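You operate a simulated robot arm through the tools that you are given. There is no shell and no other tool.

Carry out the task below with a simulated robot arm. There is one attempt and no reset: what you move stays moved.

## Task
Wax the middle of the red-dot nail brush's back in the clamping jig.
Fine: clamp it first and leave it clamped; use the green pad and the green box; pad back on the black mat, lid shut; the other brush stays unwaxed. Set down upright: green pad. A coat counts when it lies all over at full strength: go over it till it gets no stronger.

It is judged by the outcome, as a careful person would: the job done as asked, and still so three seconds after it is handed in. It fails if anything else is knocked over, pushed out of place, dropped, spilled or broken. Lids that push on must go on centred and level and be pressed home; caps that screw on are set level and turned clockwise until they are tight.

## Robot
A 7-joint arm with a two-finger parallel gripper, fixed in place. Base frame: the origin is at the foot of the arm, x ahead of it, y to its left, z up; the work surface is at about z = 0. Readings come in mm, rad, newtons and seconds.
With the tool pointing down near the work surface it reaches from about 220 to 580 mm from the base axis. Its first joint turns from -1.152 to 1.152 rad. Payload 2.5 kg.
The tool frame sits at the grasp point between the pads (the TCP): z along the fingers, y along the line on which they close. The tips reach 23 mm beyond it. The gripper opens to 94 mm. The fingers are 38 mm wide and 10 mm thick; the gripper's body (54 by 96 mm) begins 39 mm behind the TCP.
Orientation is told as [roll, pitch, yaw] about the base's x, y, z axes, in that order, counted from this pose: with the fingers straight down and closing along the base's y, the tool's x points along the base's -x, its y along +y and its z along -z.

## Interface
- The arm moves only by the tool nudge_tool. Its argument "steps" is a list of rows, each an object (a shift or turn left out is 0, a gripper value left out holds the last) with "linear": the shift along the tool's x, y, z in cm, a list of three; "dr": the turn, a rotation vector about the tool's x, y, z in rad, a list of three; "fingers": the closure, from 0 (fully open) to 1 (shut). In form: [{"linear": [tx, ty, tz], "dr": [rx, ry, rz], "fingers": fingers}, ...]. A call has 1 to 20 rows; each row is the pose to reach, as a shift and turn from the pose commanded when the call began, along the tool's axes at that moment. Each row takes 0.2 s and may step no farther than 50 mm and 0.15 rad from the row before; otherwise, or with a gripper value out of range, the whole call is refused. Where a pose cannot be reached the arm comes as near as it can. A force on the tool above 50 N (or 10 N above the force at the start of the call, whichever is more), or a blocked arm, ends the call early, and 0.2 s more pass. Each finger travels about 108 mm/s and halts on what it meets, pressing with about 31 N; the grip force reading is that of the motor and also rises with nothing between the fingers. The clock runs only during rows and for 0.2 s after the last one: add rows that repeat a pose to give the fingers time. It gives the time, the measured TCP pose, the force on the tool (base axes), the opening and the grip force at its end, in the units of the frame above (readings bear some noise), with the torque about the TCP (base axes, N m) and any sound that the robot's microphone picked up, and new pictures: "pictures" is both (left out), scene, wrist or none.
- Cameras (640 x 400 px; columns grow to the right, rows downward): "scene" is fixed at [99.2, -398.5, 565.8]; the picture's right is [0.93, -0.36, 0.00], its down [-0.19, -0.50, -0.85] and it looks along [0.30, 0.79, -0.53] (base axes); focal length 366 px, centre (320, 200). "wrist" rides on the gripper at [86, 16, -75] in the tool frame; the picture's right is [-0.18, 0.98, 0.00], its down [-0.58, -0.11, -0.81] and it looks along [-0.79, -0.15, 0.59] (tool axes); focal length 243 px, centre (320, 200). There is no depth. A picture from a camera that has moved, and an enlarged one, comes with that camera's place and axes in the base frame and with its lens. The place of the scene camera against the robot may be out by one fixed shift of up to 18 mm in any direction.
- zoom(camera, box): a new picture of the part [left, top, right, bottom] of that camera's present view, enlarged. It takes no simulated time.
- job_done(): hands the job in; it is judged then, once.

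Nothing tells you positions but the pictures and the camera data. Unless the task says otherwise, let go and move clear before handing in.

The tools are called as a command line: name --argument value ..., lists and objects as JSON in quotes. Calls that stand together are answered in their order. nudge_tool: Moves the arm, as the interface text tells. Its arguments: {"type":"object","properties":{"steps":{"type":"array","items":{"type":"object","properties":{"linear":{"type":"array","items":{"type":"number"}},"dr":{"type":"array","items":{"type":"number"}},"fingers":{"type":"number"}}}},"pictures":{"type":"string","enum":["both","scene","wrist","none"]}},"required":["steps"]} The other tools are called the same way: zoom (camera, box) takes an enlarged picture of a part of a camera's view; job_done () hands the job in.

At the start:

```text
time: 0.0
tcp_pos: [367.3, 131.3, 299.6]
ee_rot: [0.0, 0.0, 0.0]
ft_force: [0.0, 0.3, -0.4]
torque: [0.01, 0.01, 0.03]
finger_gap: 93.8
grip_force: 0.0
```

scene: 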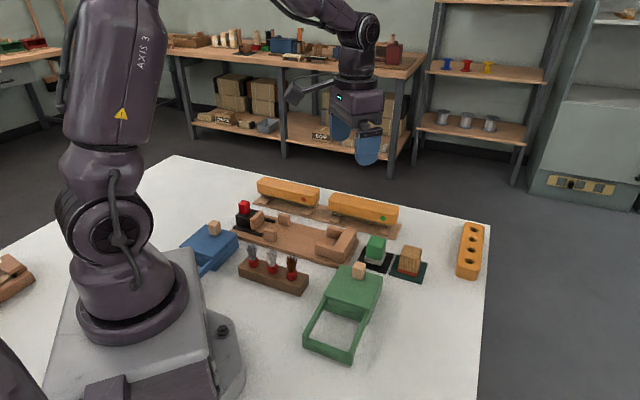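
wrist: 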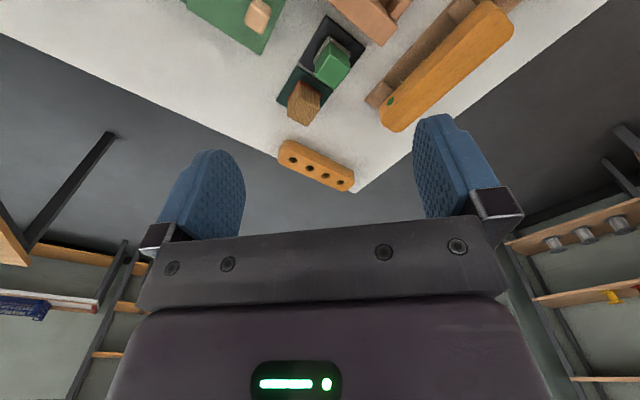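

I see a table with two orange brushes at the back, a wooden jig with a red clamp knob, a green pad on a black mat, a green box with a sliding lid, and other things. I'll zoom in first to learn the details.

zoom --camera "scene" --box '[220, 160, 420, 285]'

zoom --camera "scene" --box '[290, 220, 450, 370]'

zoom --camera "scene" --box '[170, 190, 330, 300]'

zoom --camera "wrist" --box '[180, 0, 540, 200]'

```text
3.20 times, centred on (320, 222) of scene
camera zoom: at [99.2, -398.5, 565.8], right [0.93, -0.36, 0.0], down [-0.19, -0.5, -0.85], along [0.3, 0.79, -0.53], focal length 1171 px, centre (320, 128)
```

zoom: 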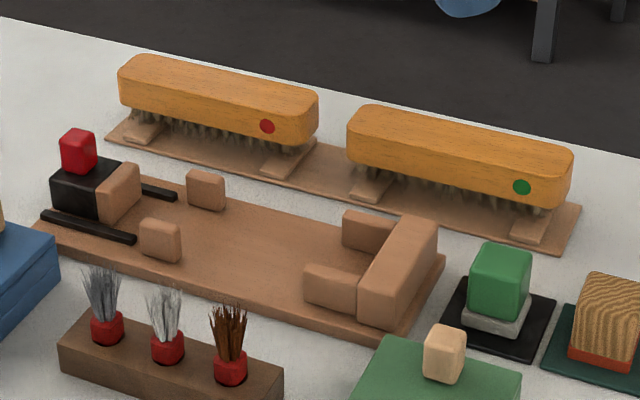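

```text
2.67 times, centred on (370, 295) of scene
camera zoom: at [99.2, -398.5, 565.8], right [0.93, -0.36, 0.0], down [-0.19, -0.5, -0.85], along [0.3, 0.79, -0.53], focal length 976 px, centre (187, -53)
```

zoom: 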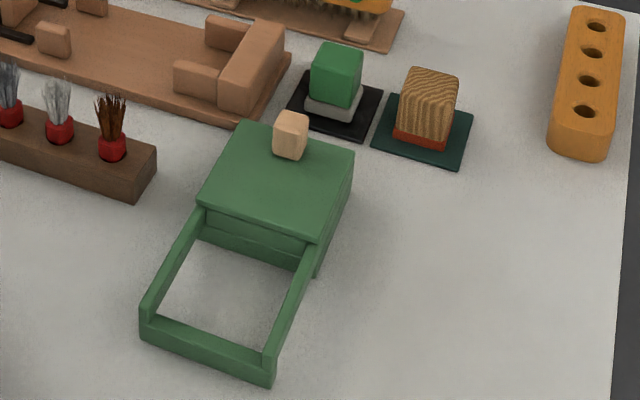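

```text
3.64 times, centred on (250, 245) of scene
camera zoom: at [99.2, -398.5, 565.8], right [0.93, -0.36, 0.0], down [-0.19, -0.5, -0.85], along [0.3, 0.79, -0.53], focal length 1330 px, centre (574, 36)
```

zoom: 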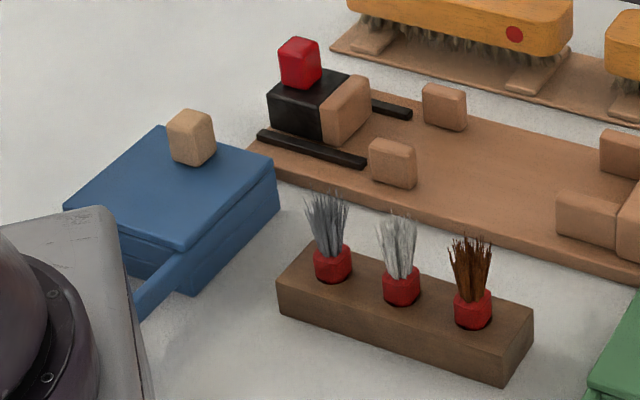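

```text
1.78 times, centred on (360, 100) of wrist
camera zoom: at [279.4, 146.4, 374.8], right [0.18, 0.98, 0.0], down [0.58, -0.11, 0.81], along [0.79, -0.15, -0.59], focal length 431 px, centre (249, 378)
```

zoom: 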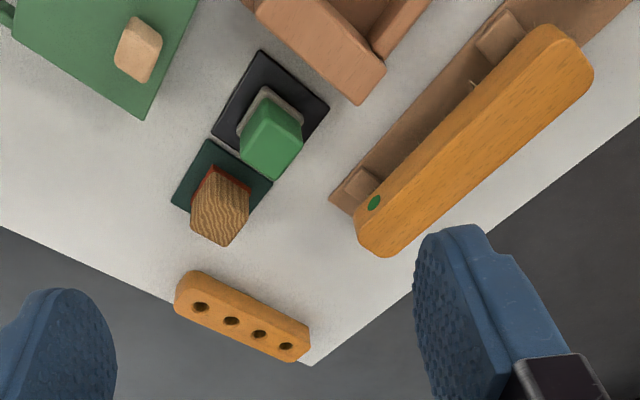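

The jig's long axis runs at about -45° in the base frame. The brushes lie behind it, and the green box slides its lid towards the base. I'll move to a survey pose and look at everything with the well-placed wrist camera.

nudge_tool --steps '[{"linear": [2.28, 1.65, -0.6], "dr": [0, 0, -0.131]}, {"linear": [4.57, 3.3, -1.2], "dr": [0, 0, -0.262]}, {"linear": [6.85, 4.95, -1.8], "dr": [0, 0, -0.393]}, {"linear": [9.13, 6.6, -2.4], "dr": [0, 0, -0.523]}, {"linear": [11.4, 8.25, -3.0], "dr": [0, 0, -0.654]}, {"linear": [13.7, 9.9, -3.6], "dr": [0, 0, -0.785]}, {"linear": [13.7, 9.9, -3.6], "dr": [0, 0, -0.785]}]'

```text
time: 1.6
tcp_pos: [228.9, 230.7, 337.4]
ee_rot: [-0.001, 0.0, 0.786]
ft_force: [0.0, 0.2, 0.4]
torque: [0.01, 0.01, -0.01]
finger_gap: 93.9
grip_force: 0.1
camera wrist: at [155.6, 179.2, 411.6], right [-0.57, 0.82, 0.0], down [0.49, 0.34, 0.81], along [0.66, 0.46, -0.59], focal length 243 px, centre (320, 200)
```

scene: 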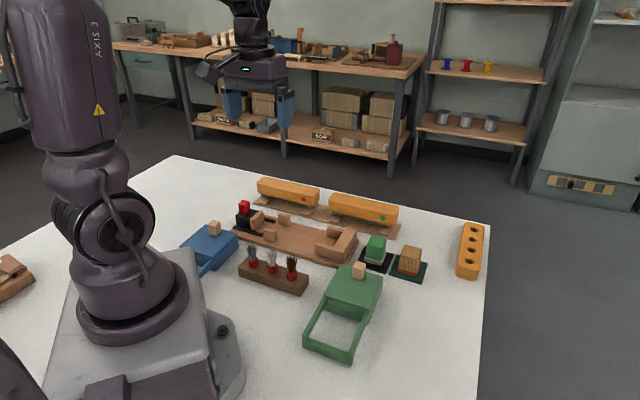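
wrist: 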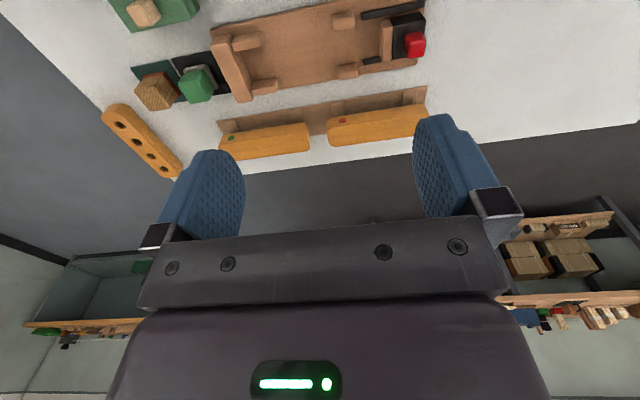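

zoom --camera "wrist" --box '[100, 0, 440, 190]'

zoom --camera "wrist" --box '[200, 0, 440, 150]'

```text
1.88 times, centred on (270, 95) of wrist
camera zoom: at [155.6, 179.2, 411.6], right [-0.57, 0.82, 0.0], down [0.49, 0.34, 0.81], along [0.66, 0.46, -0.59], focal length 457 px, centre (414, 398)
```

zoom: 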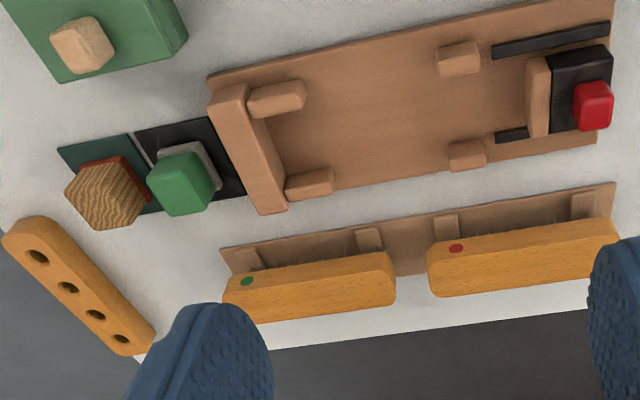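

```text
2.67 times, centred on (320, 75) of wrist
camera zoom: at [155.6, 179.2, 411.6], right [-0.57, 0.82, 0.0], down [0.49, 0.34, 0.81], along [0.66, 0.46, -0.59], focal length 647 px, centre (320, 533)
```

zoom: 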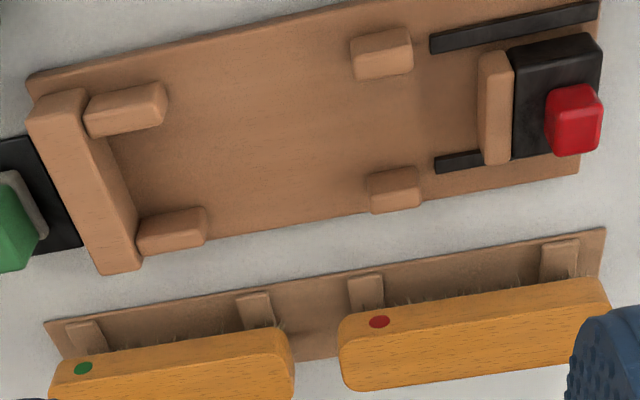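

The view is good. Moving nearer to the brushes for a better fix on their position and height.

nudge_tool --steps '[{"linear": [-3, 0.55, 1.5]}, {"linear": [-6, 1.1, 3.0]}, {"linear": [-9, 1.65, 4.5]}, {"linear": [-11.95, 2.19, 6.1]}, {"linear": [-11.95, 2.19, 6.1]}]' --pictures "wrist"

zoom --camera "wrist" --box '[160, 0, 480, 200]'

```text
time: 2.8
tcp_pos: [298.6, 330.1, 275.7]
ee_rot: [0.002, 0.0, 0.785]
ft_force: [-0.3, -0.4, -0.8]
torque: [-0.01, -0.01, 0.0]
finger_gap: 93.9
grip_force: 0.1
camera wrist: at [225.7, 279.7, 350.3], right [-0.56, 0.83, 0.0], down [0.49, 0.33, 0.81], along [0.67, 0.46, -0.59], focal length 243 px, centre (320, 200)
```

wrist: 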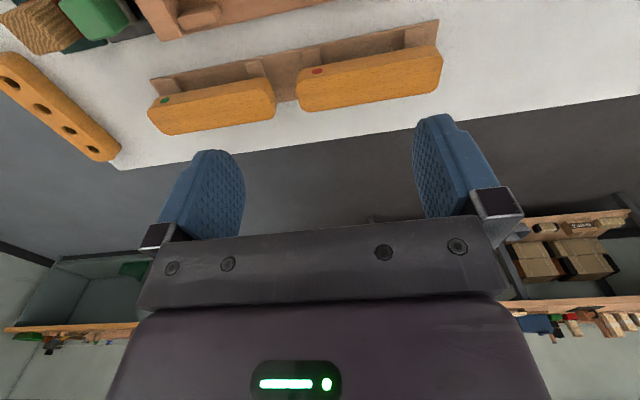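

```text
2.00 times, centred on (320, 100) of wrist
camera zoom: at [225.7, 279.7, 350.3], right [-0.56, 0.83, 0.0], down [0.49, 0.33, 0.81], along [0.67, 0.46, -0.59], focal length 485 px, centre (320, 400)
```

zoom: 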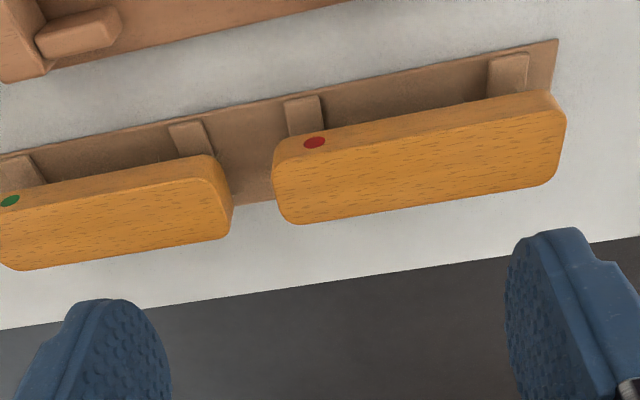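

zoom --camera "wrist" --box '[280, 10, 460, 122]'

```text
3.56 times, centred on (370, 66) of wrist
camera zoom: at [225.7, 279.7, 350.3], right [-0.56, 0.83, 0.0], down [0.49, 0.33, 0.81], along [0.67, 0.46, -0.59], focal length 863 px, centre (142, 676)
```

zoom: 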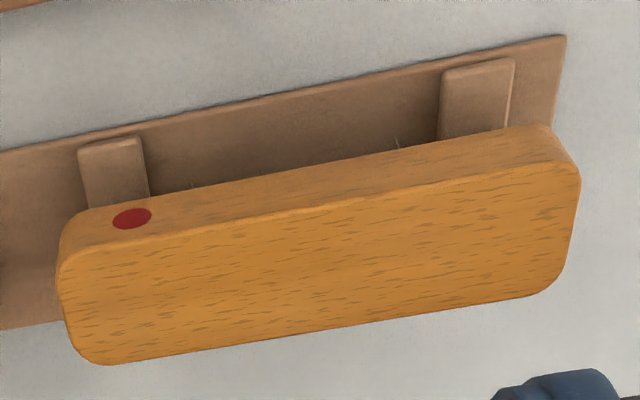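

The red-dot brush looks to be centred near (322, 423), with its back at z≈57 and its long axis at about 134°. It measures roughly 168 × 44 mm. I'll hover above it with the gripper turned to close across its width.

nudge_tool --steps '[{"linear": [-0.75, 0.44, 1.0], "dr": [0, 0, -0.1414]}, {"linear": [-1.5, 0.88, 2.0], "dr": [0, 0, -0.2827]}, {"linear": [-2.24, 1.33, 3.0], "dr": [0, 0, -0.424]}, {"linear": [-2.99, 1.77, 4.0], "dr": [0, 0, -0.5655]}, {"linear": [-3.74, 2.21, 5.0], "dr": [0, 0, -0.707]}, {"linear": [-4.49, 2.66, 6.0], "dr": [0, 0, -0.848]}, {"linear": [-5.24, 3.1, 7.0], "dr": [0, 0, -0.99]}, {"linear": [-5.99, 3.54, 8.0], "dr": [0, 0, -1.131]}, {"linear": [-6.73, 3.98, 9.0], "dr": [0, 0, -1.272]}, {"linear": [-7.5, 4.43, 10.0], "dr": [0, 0, -1.414]}, {"linear": [-8.23, 4.87, 11.0], "dr": [0, 0, -1.555]}, {"linear": [-8.23, 4.87, 12.57], "dr": [0, 0, -1.555]}, {"linear": [-8.23, 4.87, 12.57], "dr": [0, 0, -1.555]}]'

```text
time: 5.6
tcp_pos: [322.0, 422.8, 147.7]
ee_rot: [0.0, -0.001, 2.342]
ft_force: [-0.2, -0.2, -0.1]
torque: [0.01, -0.02, -0.01]
finger_gap: 93.9
grip_force: 0.2
camera wrist: at [370.3, 348.7, 223.7], right [-0.83, -0.55, 0.0], down [-0.33, 0.49, 0.81], along [-0.45, 0.67, -0.59], focal length 243 px, centre (320, 200)
```

scene: 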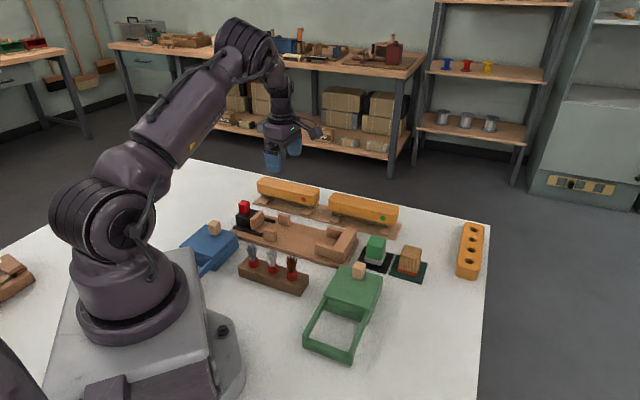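
wrist: 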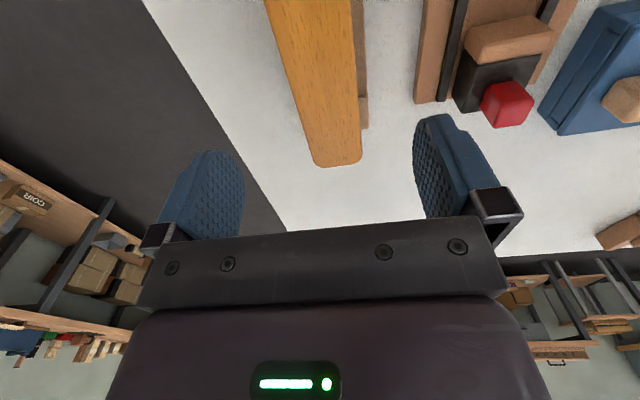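

The gripper is centred to within about 2 mm. Descending to grip the brush body.

nudge_tool --steps '[{"linear": [0, 0.16, 3]}, {"linear": [0, 0.16, 6]}, {"linear": [0, 0.16, 8]}, {"linear": [0, 0.16, 10.1]}, {"linear": [0, 0.16, 10.1]}]'

```text
time: 6.8
tcp_pos: [321.9, 422.3, 48.1]
ee_rot: [0.0, 0.0, 2.34]
ft_force: [-0.6, 0.3, -0.4]
torque: [-0.01, -0.01, -0.01]
finger_gap: 94.1
grip_force: 0.0
camera wrist: at [369.4, 347.4, 123.1], right [-0.83, -0.55, 0.0], down [-0.33, 0.49, 0.81], along [-0.44, 0.67, -0.59], focal length 243 px, centre (320, 200)
```

scene: 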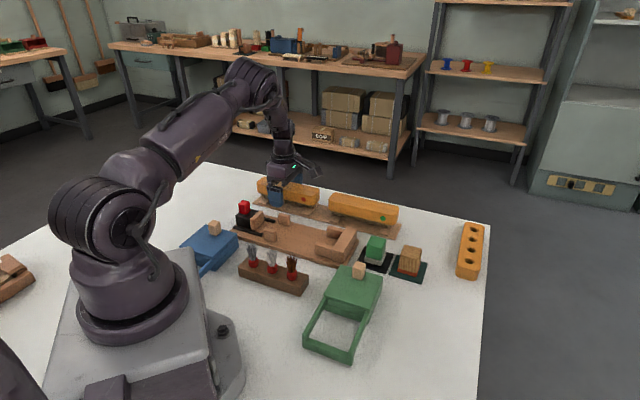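
wrist: 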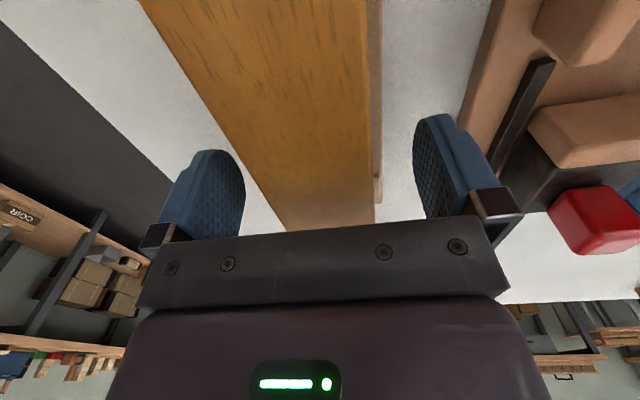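

The fingers straddle the brush evenly. Closing.

nudge_tool --steps '[{"fingers": 0.3}, {"fingers": 0.45}, {"fingers": 0.7}, {"fingers": 1}, {"fingers": 1}, {"fingers": 1}]'

zoom --camera "scene" --box '[220, 150, 420, 275]'

```text
time: 8.2
tcp_pos: [321.4, 421.9, 48.8]
ee_rot: [0.0, -0.001, 2.341]
ft_force: [0.5, -0.1, -0.1]
torque: [-0.03, -0.01, 0.04]
finger_gap: 45.7
grip_force: 30.8
camera wrist: at [369.3, 347.4, 123.2], right [-0.83, -0.55, 0.0], down [-0.33, 0.49, 0.81], along [-0.44, 0.67, -0.59], focal length 243 px, centre (320, 200)
```

scene: 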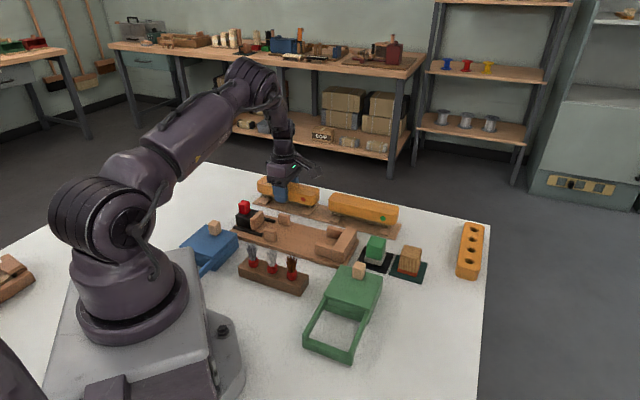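
wrist: 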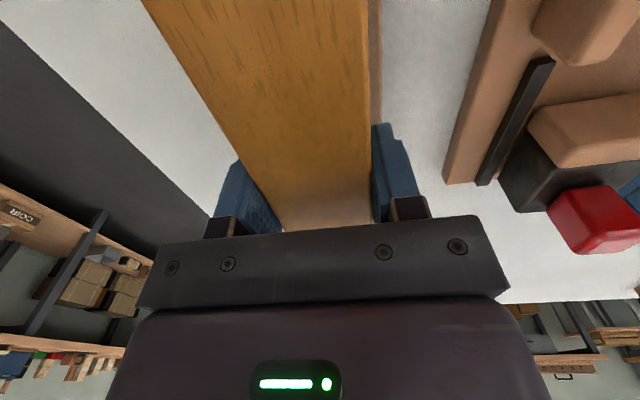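

```text
3.20 times, centred on (320, 212) of scene
camera zoom: at [99.2, -398.5, 565.8], right [0.93, -0.36, 0.0], down [-0.19, -0.5, -0.85], along [0.3, 0.79, -0.53], focal length 1171 px, centre (320, 160)
```

zoom: 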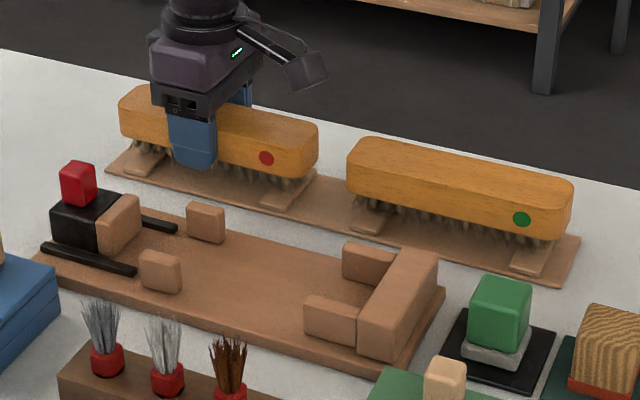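

The brush is gripped with a 45.7 mm gap, which matches its width. Before lifting, I'll look at the jig from here to measure it.

zoom --camera "wrist" --box '[420, 0, 640, 280]'

```text
1.43 times, centred on (530, 140) of wrist
camera zoom: at [369.3, 347.4, 123.2], right [-0.83, -0.55, 0.0], down [-0.33, 0.49, 0.81], along [-0.44, 0.67, -0.59], focal length 347 px, centre (20, 286)
```

zoom: 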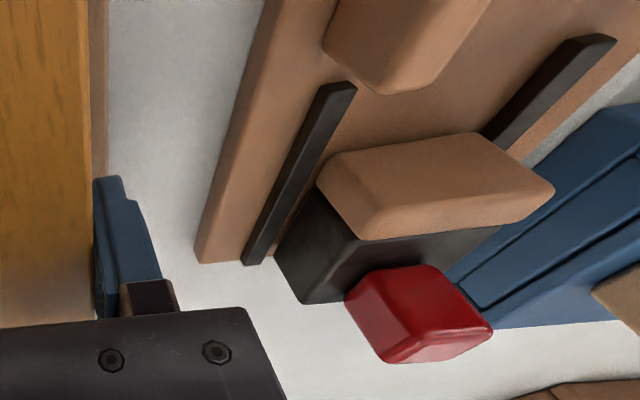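

Lifting the brush and carrying it over the jig at a safe height. From there I'll check alignment before lowering.

nudge_tool --steps '[{"linear": [0, 0, -1.5]}, {"linear": [0, 0, -4]}, {"linear": [0, 0, -7]}, {"linear": [0, 0, -9]}, {"linear": [1.6, 2.2, -9]}, {"linear": [3.3, 4.4, -9]}, {"linear": [4.9, 6.6, -9]}, {"linear": [6.6, 8.8, -9]}, {"linear": [8.2, 11, -9]}, {"linear": [9.85, 13.2, -9]}, {"linear": [9.85, 13.2, -9]}, {"linear": [9.85, 13.2, -9]}]'

zoom --camera "wrist" --box '[200, 0, 500, 220]'

zoom --camera "scene" --box '[220, 130, 420, 280]'

```text
time: 10.8
tcp_pos: [294.5, 258.9, 137.3]
ee_rot: [0.001, 0.0, 2.341]
ft_force: [-0.3, 0.8, -2.0]
torque: [-0.02, 0.07, 0.01]
finger_gap: 45.7
grip_force: 30.9
camera wrist: at [342.2, 184.8, 212.7], right [-0.83, -0.55, 0.0], down [-0.33, 0.49, 0.81], along [-0.44, 0.67, -0.59], focal length 243 px, centre (320, 200)
```

scene: 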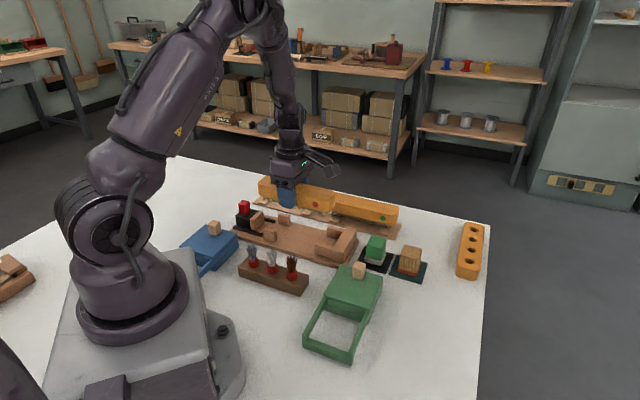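
wrist: 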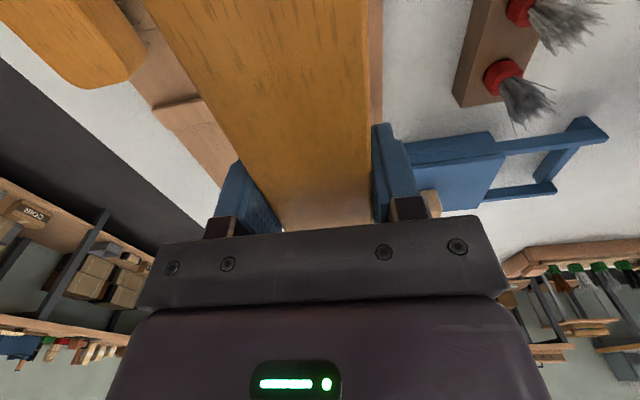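

```text
1.82 times, centred on (350, 110) of wrist
camera zoom: at [342.2, 184.8, 212.7], right [-0.83, -0.55, 0.0], down [-0.33, 0.49, 0.81], along [-0.44, 0.67, -0.59], focal length 441 px, centre (266, 364)
```

zoom: 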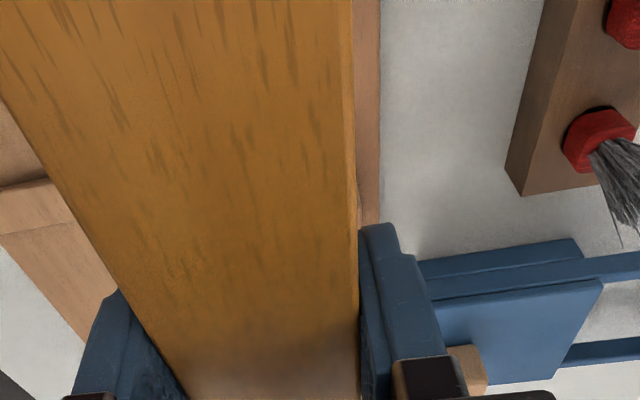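

```text
2.67 times, centred on (320, 205) of scene
camera zoom: at [99.2, -398.5, 565.8], right [0.93, -0.36, 0.0], down [-0.19, -0.5, -0.85], along [0.3, 0.79, -0.53], focal length 976 px, centre (320, 187)
```

zoom: 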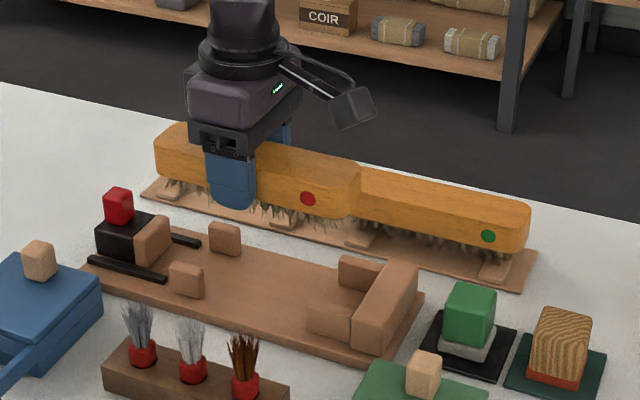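

The brush blocks most of the wrist view of the jig. I'll lower it part-way and judge its alignment with the guides from both cameras.

nudge_tool --steps '[{"linear": [0, 0, 2]}, {"linear": [0, 0, 4.5]}, {"linear": [0, 0, 4.5]}, {"linear": [0, 0, 4.5]}]'

zoom --camera "wrist" --box '[0, 0, 640, 250]'

zoom --camera "scene" --box '[225, 170, 385, 280]'

```text
time: 11.8
tcp_pos: [294.9, 259.0, 92.5]
ee_rot: [0.001, -0.001, 2.34]
ft_force: [0.2, 0.6, -1.8]
torque: [0.0, 0.0, -0.01]
finger_gap: 45.7
grip_force: 30.8
camera wrist: at [341.9, 185.3, 167.6], right [-0.83, -0.55, 0.0], down [-0.33, 0.49, 0.81], along [-0.44, 0.67, -0.59], focal length 243 px, centre (320, 200)
```

scene: 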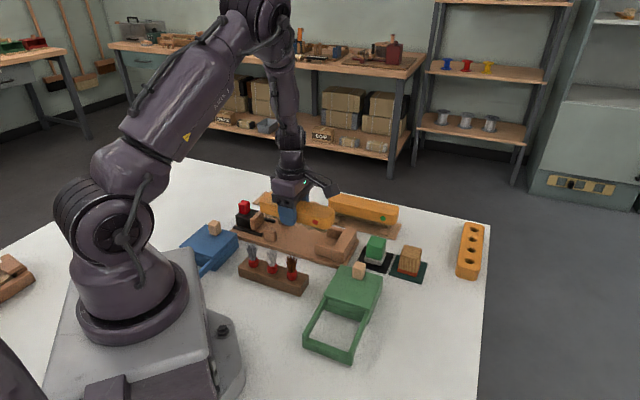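
wrist: 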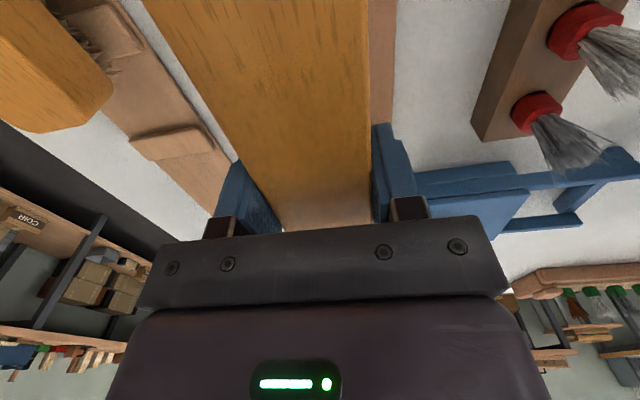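

```text
1.00 times, centred on (320, 125) of wrist (not enlarged: the box is as wide or as high as the picture)
camera zoom: at [341.9, 185.3, 167.6], right [-0.83, -0.55, 0.0], down [-0.33, 0.49, 0.81], along [-0.44, 0.67, -0.59], focal length 243 px, centre (320, 275)
```

zoom: 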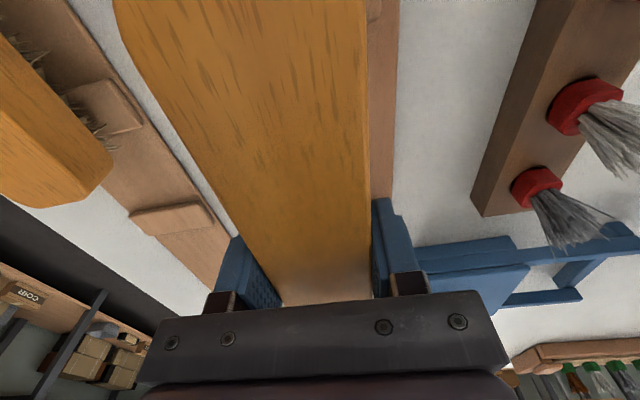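

```text
3.64 times, centred on (305, 225) of scene
camera zoom: at [99.2, -398.5, 565.8], right [0.93, -0.36, 0.0], down [-0.19, -0.5, -0.85], along [0.3, 0.79, -0.53], focal length 1330 px, centre (374, 109)
```

zoom: 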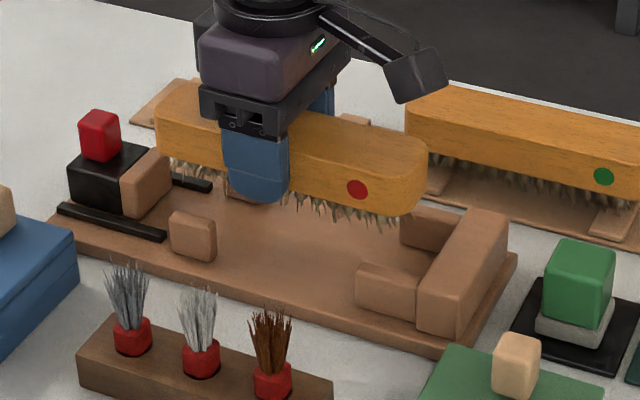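

zoom --camera "scene" --box '[310, 215, 380, 270]'

zoom --camera "scene" --box '[235, 195, 305, 250]'

```text
7.27 times, centred on (345, 242) of scene
camera zoom: at [99.2, -398.5, 565.8], right [0.93, -0.36, 0.0], down [-0.19, -0.5, -0.85], along [0.3, 0.79, -0.53], focal length 2661 px, centre (138, -109)
```

zoom: 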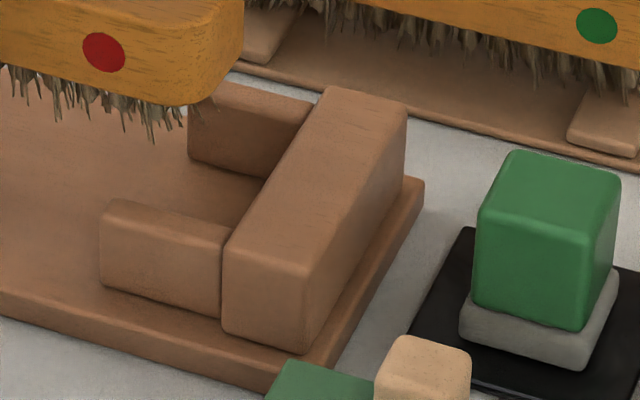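

```text
7.27 times, centred on (270, 222) of scene
camera zoom: at [99.2, -398.5, 565.8], right [0.93, -0.36, 0.0], down [-0.19, -0.5, -0.85], along [0.3, 0.79, -0.53], focal length 2661 px, centre (684, 36)
```

zoom: 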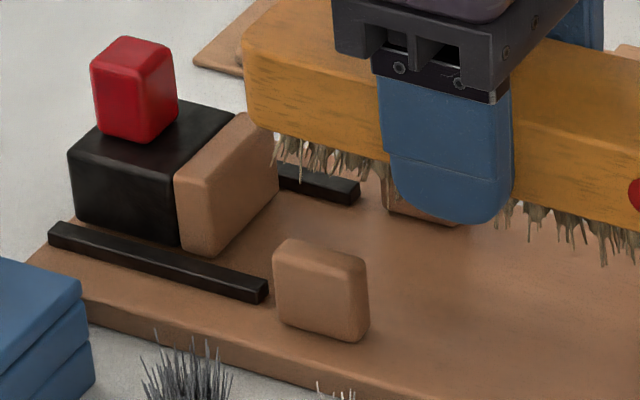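

From the scene camera, re-calibrated with the red dot, the jig channel is centred about 5 mm further back than the brush. I'll shift by that and lower close to the board.

nudge_tool --steps '[{"linear": [0, -0.52, 0]}, {"linear": [0, -0.52, 0.5]}, {"linear": [0, -0.52, 1.5]}, {"linear": [0, -0.52, 2.5]}, {"linear": [0, -0.52, 2.5]}]'

zoom --camera "scene" --box '[225, 180, 385, 280]'

```text
time: 13.0
tcp_pos: [298.2, 262.0, 68.1]
ee_rot: [0.001, 0.0, 2.34]
ft_force: [0.8, -0.2, -2.6]
torque: [-0.01, 0.0, 0.0]
finger_gap: 45.8
grip_force: 30.9
camera wrist: at [346.2, 188.3, 142.8], right [-0.83, -0.55, 0.0], down [-0.33, 0.49, 0.81], along [-0.44, 0.67, -0.59], focal length 243 px, centre (320, 200)
```

scene: 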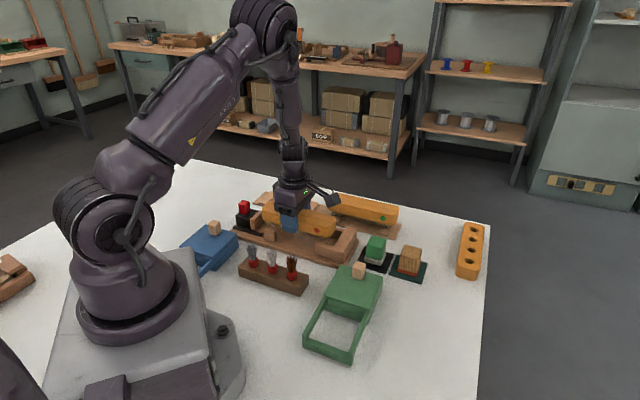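
wrist: 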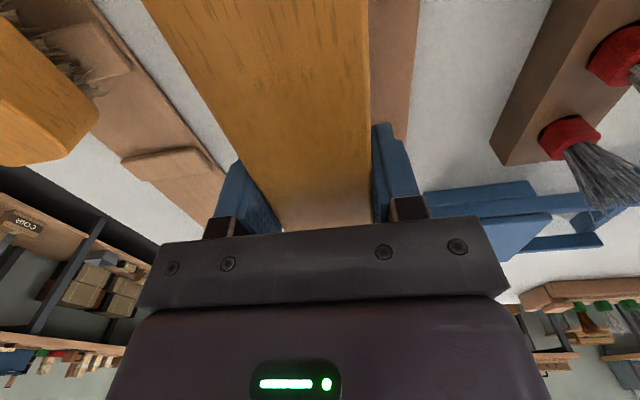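

```text
4.00 times, centred on (305, 230) of scene
camera zoom: at [99.2, -398.5, 565.8], right [0.93, -0.36, 0.0], down [-0.19, -0.5, -0.85], along [0.3, 0.79, -0.53], focal length 1463 px, centre (380, 80)
```

zoom: 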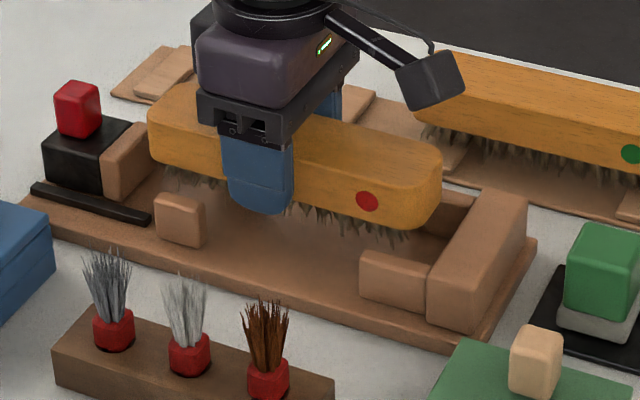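

Aligned well. Continuing down gently.

nudge_tool --steps '[{"linear": [0, 0, 0.8]}, {"linear": [0, 0, 1.4]}, {"linear": [0, 0, 1.4]}]' --pictures "none"

zoom --camera "scene" --box '[225, 180, 385, 280]'

```text
time: 13.8
tcp_pos: [300.1, 263.0, 53.5]
ee_rot: [-0.001, 0.001, 2.337]
ft_force: [-0.5, 0.6, -2.0]
torque: [0.0, -0.02, -0.02]
finger_gap: 45.8
grip_force: 30.8
```

```text
4.00 times, centred on (305, 230) of scene
camera zoom: at [99.2, -398.5, 565.8], right [0.93, -0.36, 0.0], down [-0.19, -0.5, -0.85], along [0.3, 0.79, -0.53], focal length 1463 px, centre (380, 80)
```

zoom: 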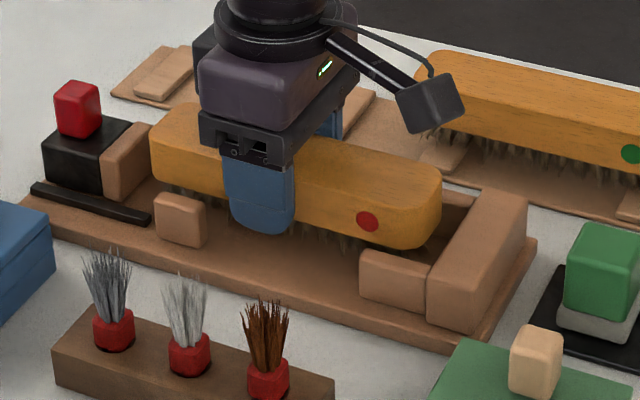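

nudge_tool --steps '[{"linear": [0, 0, 0.2]}, {"linear": [0, 0, 0.4]}, {"linear": [0, 0, 0.4]}]' --pictures "none"

zoom --camera "scene" --box '[225, 180, 385, 280]'

```text
time: 14.6
tcp_pos: [299.0, 262.8, 49.2]
ee_rot: [-0.001, 0.0, 2.342]
ft_force: [-1.6, -2.5, 5.8]
torque: [0.28, 0.45, 0.21]
finger_gap: 45.6
grip_force: 31.2
```

```text
4.00 times, centred on (305, 230) of scene
camera zoom: at [99.2, -398.5, 565.8], right [0.93, -0.36, 0.0], down [-0.19, -0.5, -0.85], along [0.31, 0.79, -0.53], focal length 1463 px, centre (380, 80)
```

zoom: 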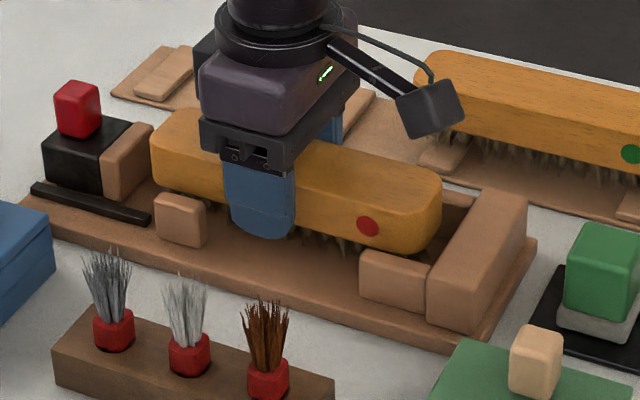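

The brush is bearing on the board: the force reversed at z≈49, the same height it had on the stand. Releasing gently with a part opening.

nudge_tool --steps '[{"fingers": 0.45}, {"fingers": 0.35}, {"fingers": 0.25}, {"fingers": 0.25}, {"fingers": 0.25}]' --pictures "wrist"

zoom --camera "scene" --box '[225, 180, 385, 280]'

```text
time: 15.8
tcp_pos: [299.1, 262.2, 50.2]
ee_rot: [0.001, -0.001, 2.34]
ft_force: [0.2, -0.5, 0.4]
torque: [0.01, 0.03, -0.06]
finger_gap: 70.2
grip_force: 0.1
camera wrist: at [346.4, 188.4, 125.0], right [-0.83, -0.55, 0.0], down [-0.33, 0.49, 0.81], along [-0.44, 0.67, -0.59], focal length 243 px, centre (320, 200)
```

wrist: 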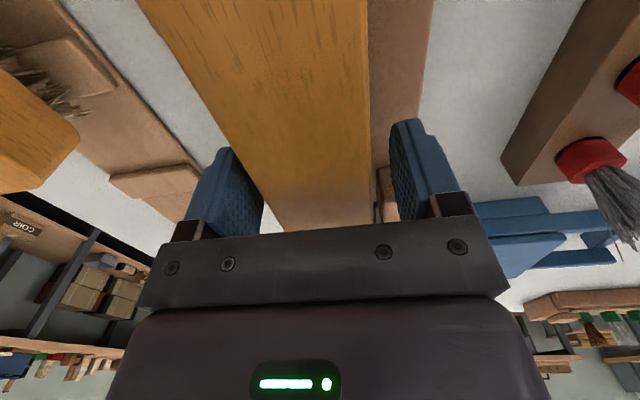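

```text
4.00 times, centred on (305, 230) of scene
camera zoom: at [99.2, -398.5, 565.8], right [0.93, -0.36, 0.0], down [-0.19, -0.5, -0.85], along [0.3, 0.79, -0.53], focal length 1463 px, centre (380, 80)
```

zoom: 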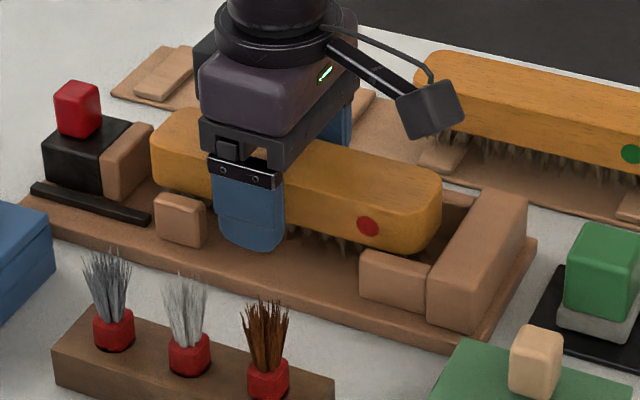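

The brush is resting in the jig. I'll lift clear and move over the red clamp knob.

nudge_tool --steps '[{"linear": [0, 0, -2]}, {"linear": [0, 0, -5]}, {"linear": [0, 0, -9]}, {"linear": [-3.5, 0, -9]}, {"linear": [-7, 0, -9]}, {"linear": [-10.5, 0, -9]}, {"linear": [-14.4, 0, -9]}, {"linear": [-14.4, 0, -9]}, {"linear": [-14.4, 0, -9]}]' --pictures "both"

zoom --camera "wrist" --box '[160, 0, 480, 200]'

zoom --camera "scene" --box '[225, 180, 385, 280]'

```text
time: 17.8
tcp_pos: [199.0, 366.8, 140.0]
ee_rot: [-0.001, -0.001, 2.34]
ft_force: [0.2, 0.3, 0.2]
torque: [-0.01, 0.0, -0.04]
finger_gap: 70.4
grip_force: 0.1
camera wrist: at [246.5, 291.9, 215.9], right [-0.83, -0.55, 0.0], down [-0.33, 0.49, 0.81], along [-0.44, 0.67, -0.59], focal length 243 px, centre (320, 200)
```

scene: 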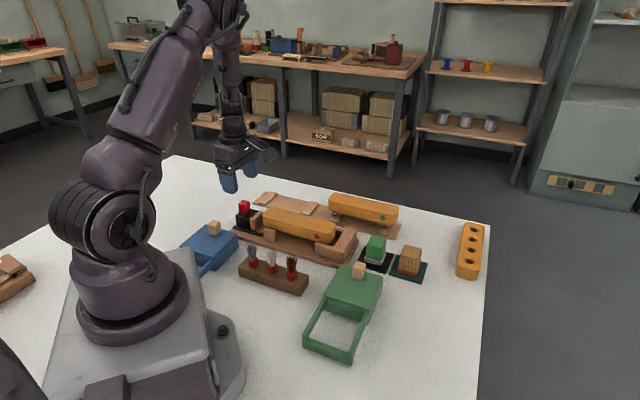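
wrist: 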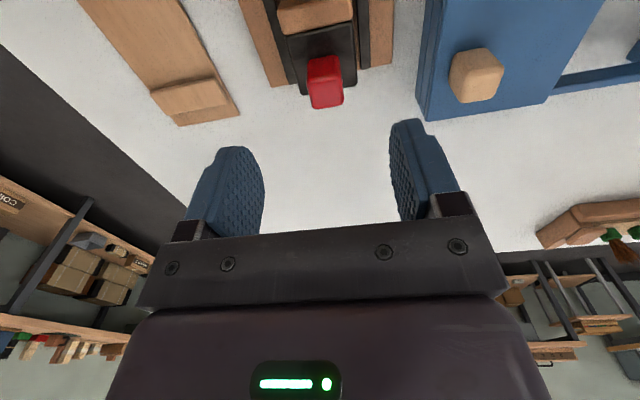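

```text
2.00 times, centred on (320, 100) of wrist
camera zoom: at [246.5, 291.9, 215.9], right [-0.83, -0.55, 0.0], down [-0.33, 0.49, 0.81], along [-0.44, 0.67, -0.59], focal length 485 px, centre (320, 400)
```

zoom: 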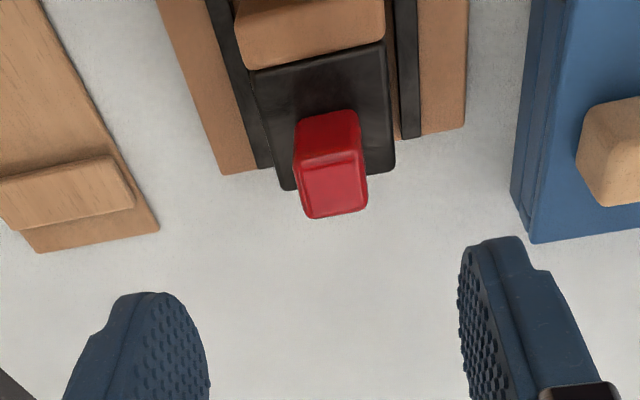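

```text
4.00 times, centred on (305, 230) of scene
camera zoom: at [99.2, -398.5, 565.8], right [0.93, -0.36, 0.0], down [-0.19, -0.5, -0.85], along [0.3, 0.79, -0.53], focal length 1463 px, centre (380, 80)
```

zoom: 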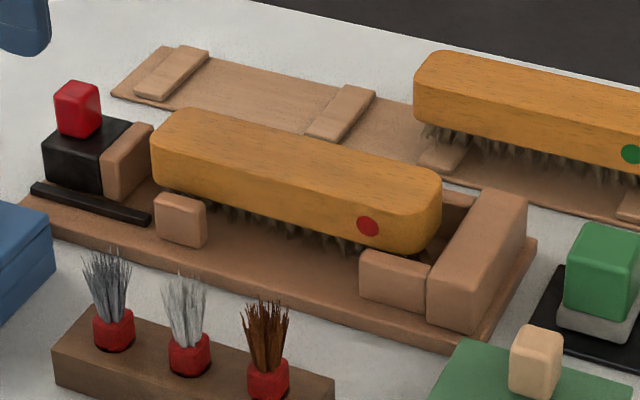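

The knob is about 5 mm off in tool y, roughly 20 mm square with its top near z≈60. Correcting, descending and gripping it.

nudge_tool --steps '[{"linear": [-0.16, 0.48, 1], "fingers": 0.45}, {"linear": [-0.16, 0.48, 4], "fingers": 0.45}, {"linear": [-0.16, 0.48, 6], "fingers": 0.45}, {"linear": [-0.16, 0.48, 7.2], "fingers": 0.45}, {"linear": [-0.16, 0.48, 7.2], "fingers": 0.45}]'

zoom --camera "scene" --box '[200, 160, 300, 240]'

```text
time: 19.0
tcp_pos: [195.2, 363.2, 68.8]
ee_rot: [-0.001, 0.0, 2.34]
ft_force: [0.4, 0.0, 0.1]
torque: [-0.01, -0.02, 0.03]
finger_gap: 51.7
grip_force: 0.1
camera wrist: at [242.2, 289.9, 143.3], right [-0.83, -0.55, 0.0], down [-0.33, 0.49, 0.81], along [-0.44, 0.67, -0.59], focal length 243 px, centre (320, 200)
```

scene: 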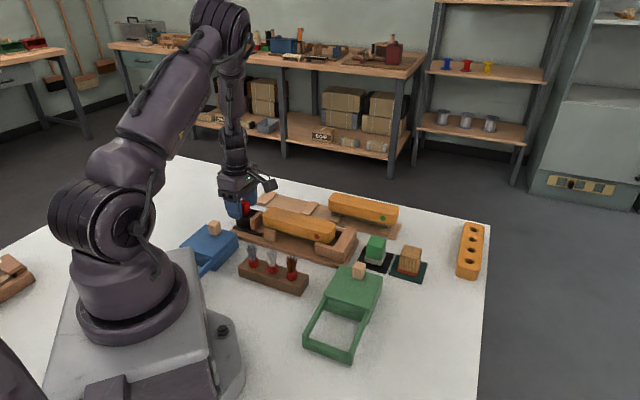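
wrist: 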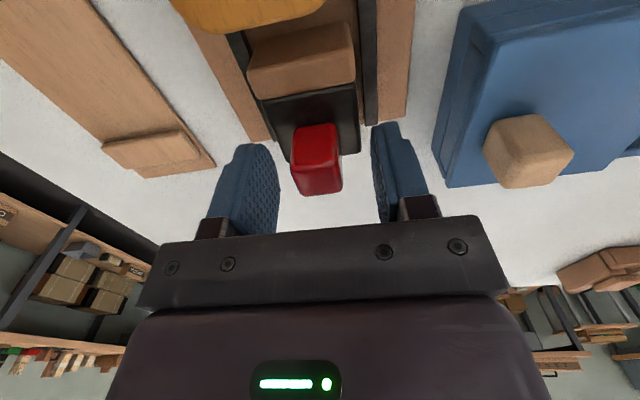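

```text
5.00 times, centred on (250, 200) of scene
camera zoom: at [99.2, -398.5, 565.8], right [0.93, -0.36, 0.0], down [-0.19, -0.5, -0.85], along [0.3, 0.79, -0.53], focal length 1829 px, centre (670, 200)
```

zoom: 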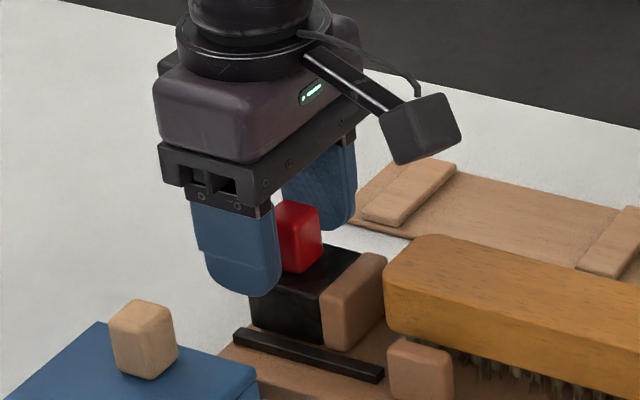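

The knob sits between the fingers. Closing on it.

nudge_tool --steps '[{"fingers": 0.65}, {"fingers": 0.8}, {"fingers": 1}, {"fingers": 1}, {"fingers": 1}]' --pictures "none"

zoom --camera "scene" --box '[200, 160, 300, 240]'

```text
time: 20.2
tcp_pos: [194.6, 363.3, 68.2]
ee_rot: [0.001, -0.001, 2.343]
ft_force: [1.7, 1.1, -4.3]
torque: [0.13, 0.08, 1.34]
finger_gap: 21.8
grip_force: 45.0
```

```text
5.00 times, centred on (250, 200) of scene
camera zoom: at [99.2, -398.5, 565.9], right [0.93, -0.36, 0.0], down [-0.19, -0.5, -0.85], along [0.3, 0.79, -0.53], focal length 1829 px, centre (670, 200)
```

zoom: 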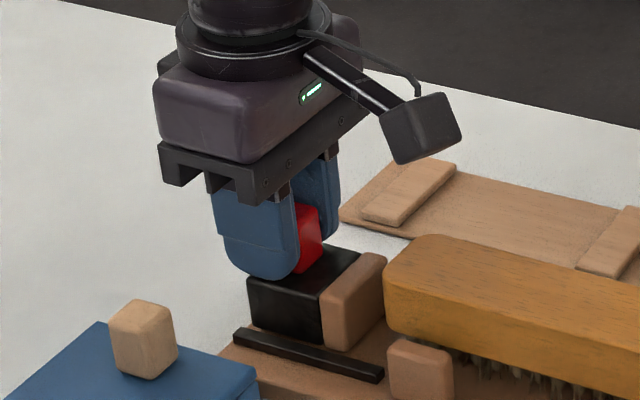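

Gripped. Sliding the clamp toward the brush along the rails.

nudge_tool --steps '[{"linear": [0.6, 0, 0], "fingers": 1}, {"linear": [1.2, 0, 0], "fingers": 1}, {"linear": [2.0, 0, 0], "fingers": 1}, {"linear": [2.0, 0, 0], "fingers": 1}]' --pictures "none"

zoom --camera "scene" --box '[225, 180, 385, 280]'

```text
time: 21.2
tcp_pos: [208.1, 350.7, 66.9]
ee_rot: [-0.001, 0.001, 2.34]
ft_force: [2.1, 3.9, 6.4]
torque: [-0.57, 0.03, 1.04]
finger_gap: 21.8
grip_force: 45.2
```

```text
4.00 times, centred on (305, 230) of scene
camera zoom: at [99.2, -398.5, 565.8], right [0.93, -0.36, 0.0], down [-0.19, -0.5, -0.85], along [0.31, 0.79, -0.53], focal length 1463 px, centre (380, 80)
```

zoom: 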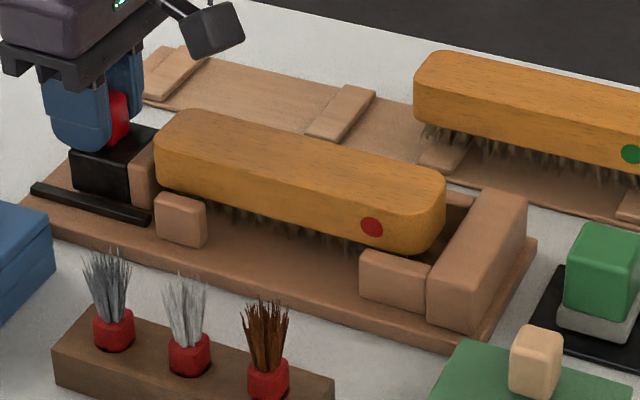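

nudge_tool --steps '[{"linear": [0.4, 0, 0], "fingers": 1}, {"linear": [0.8, 0, 0], "fingers": 1}, {"linear": [1.2, 0, 0], "fingers": 1}, {"linear": [1.2, 0, 0], "fingers": 1}]' --pictures "none"

zoom --camera "scene" --box '[225, 180, 385, 280]'

```text
time: 22.2
tcp_pos: [215.0, 344.0, 69.2]
ee_rot: [-0.008, -0.011, 2.344]
ft_force: [-6.8, 34.4, -11.5]
torque: [-0.11, 0.61, 1.16]
finger_gap: 22.0
grip_force: 44.8
```

```text
4.00 times, centred on (305, 230) of scene
camera zoom: at [99.2, -398.4, 565.9], right [0.93, -0.36, 0.0], down [-0.19, -0.5, -0.85], along [0.3, 0.79, -0.53], focal length 1463 px, centre (380, 80)
```

zoom: 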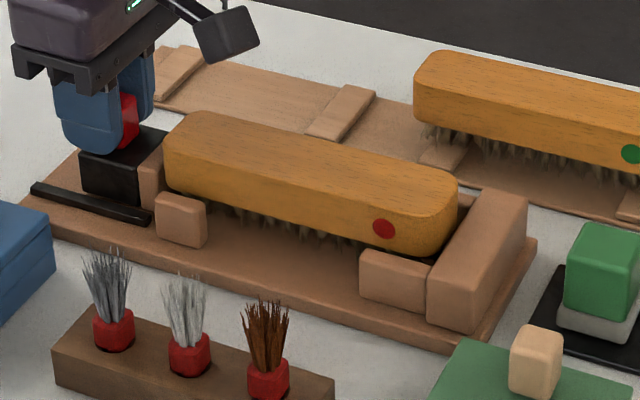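

Resistance has risen to about 30 N. I'll look closely at the stop end before pushing further.

zoom --camera "scene" --box '[310, 205, 370, 255]'

zoom --camera "scene" --box '[235, 190, 305, 250]'

nudge_tool --steps '[{"linear": [0, 0, 0], "fingers": 1}]' --pictures "wrist"

```text
8.00 times, centred on (340, 230) of scene
camera zoom: at [99.2, -398.4, 565.9], right [0.93, -0.36, 0.0], down [-0.19, -0.5, -0.85], along [0.3, 0.79, -0.53], focal length 2927 px, centre (160, -40)
```

zoom: 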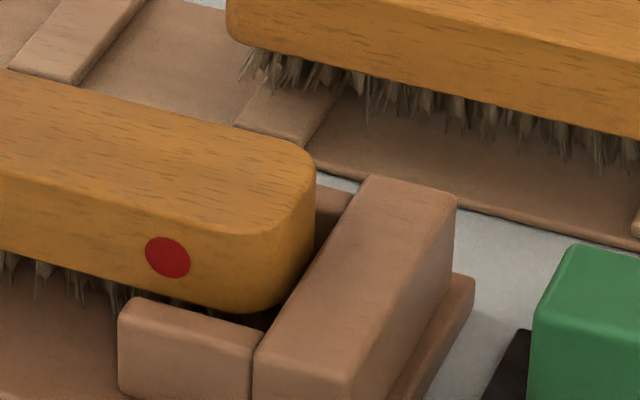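

```text
6.67 times, centred on (270, 220) of scene
camera zoom: at [99.2, -398.4, 565.9], right [0.93, -0.36, 0.0], down [-0.19, -0.5, -0.85], along [0.3, 0.79, -0.53], focal length 2439 px, centre (653, 67)
```

zoom: 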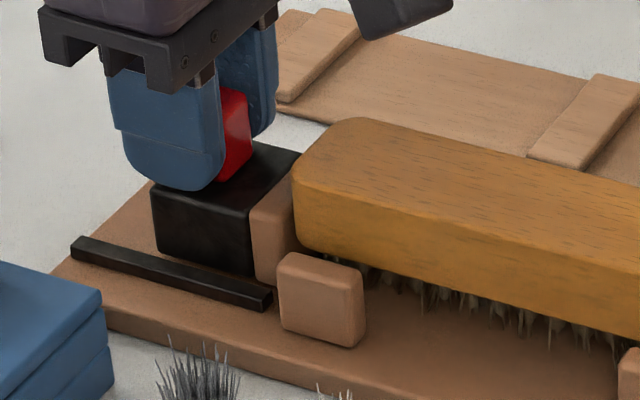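

```text
time: 22.6
tcp_pos: [214.1, 344.5, 69.1]
ee_rot: [-0.009, -0.011, 2.344]
ft_force: [-6.6, 34.5, -11.6]
torque: [-0.08, 0.71, 1.09]
finger_gap: 22.1
grip_force: 44.7
camera wrist: at [262.3, 269.6, 143.0], right [-0.83, -0.56, 0.0], down [-0.33, 0.48, 0.81], along [-0.45, 0.68, -0.58], focal length 243 px, centre (320, 200)
```

wrist: 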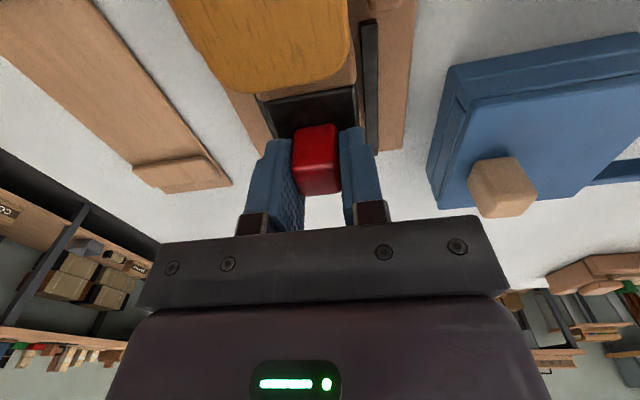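

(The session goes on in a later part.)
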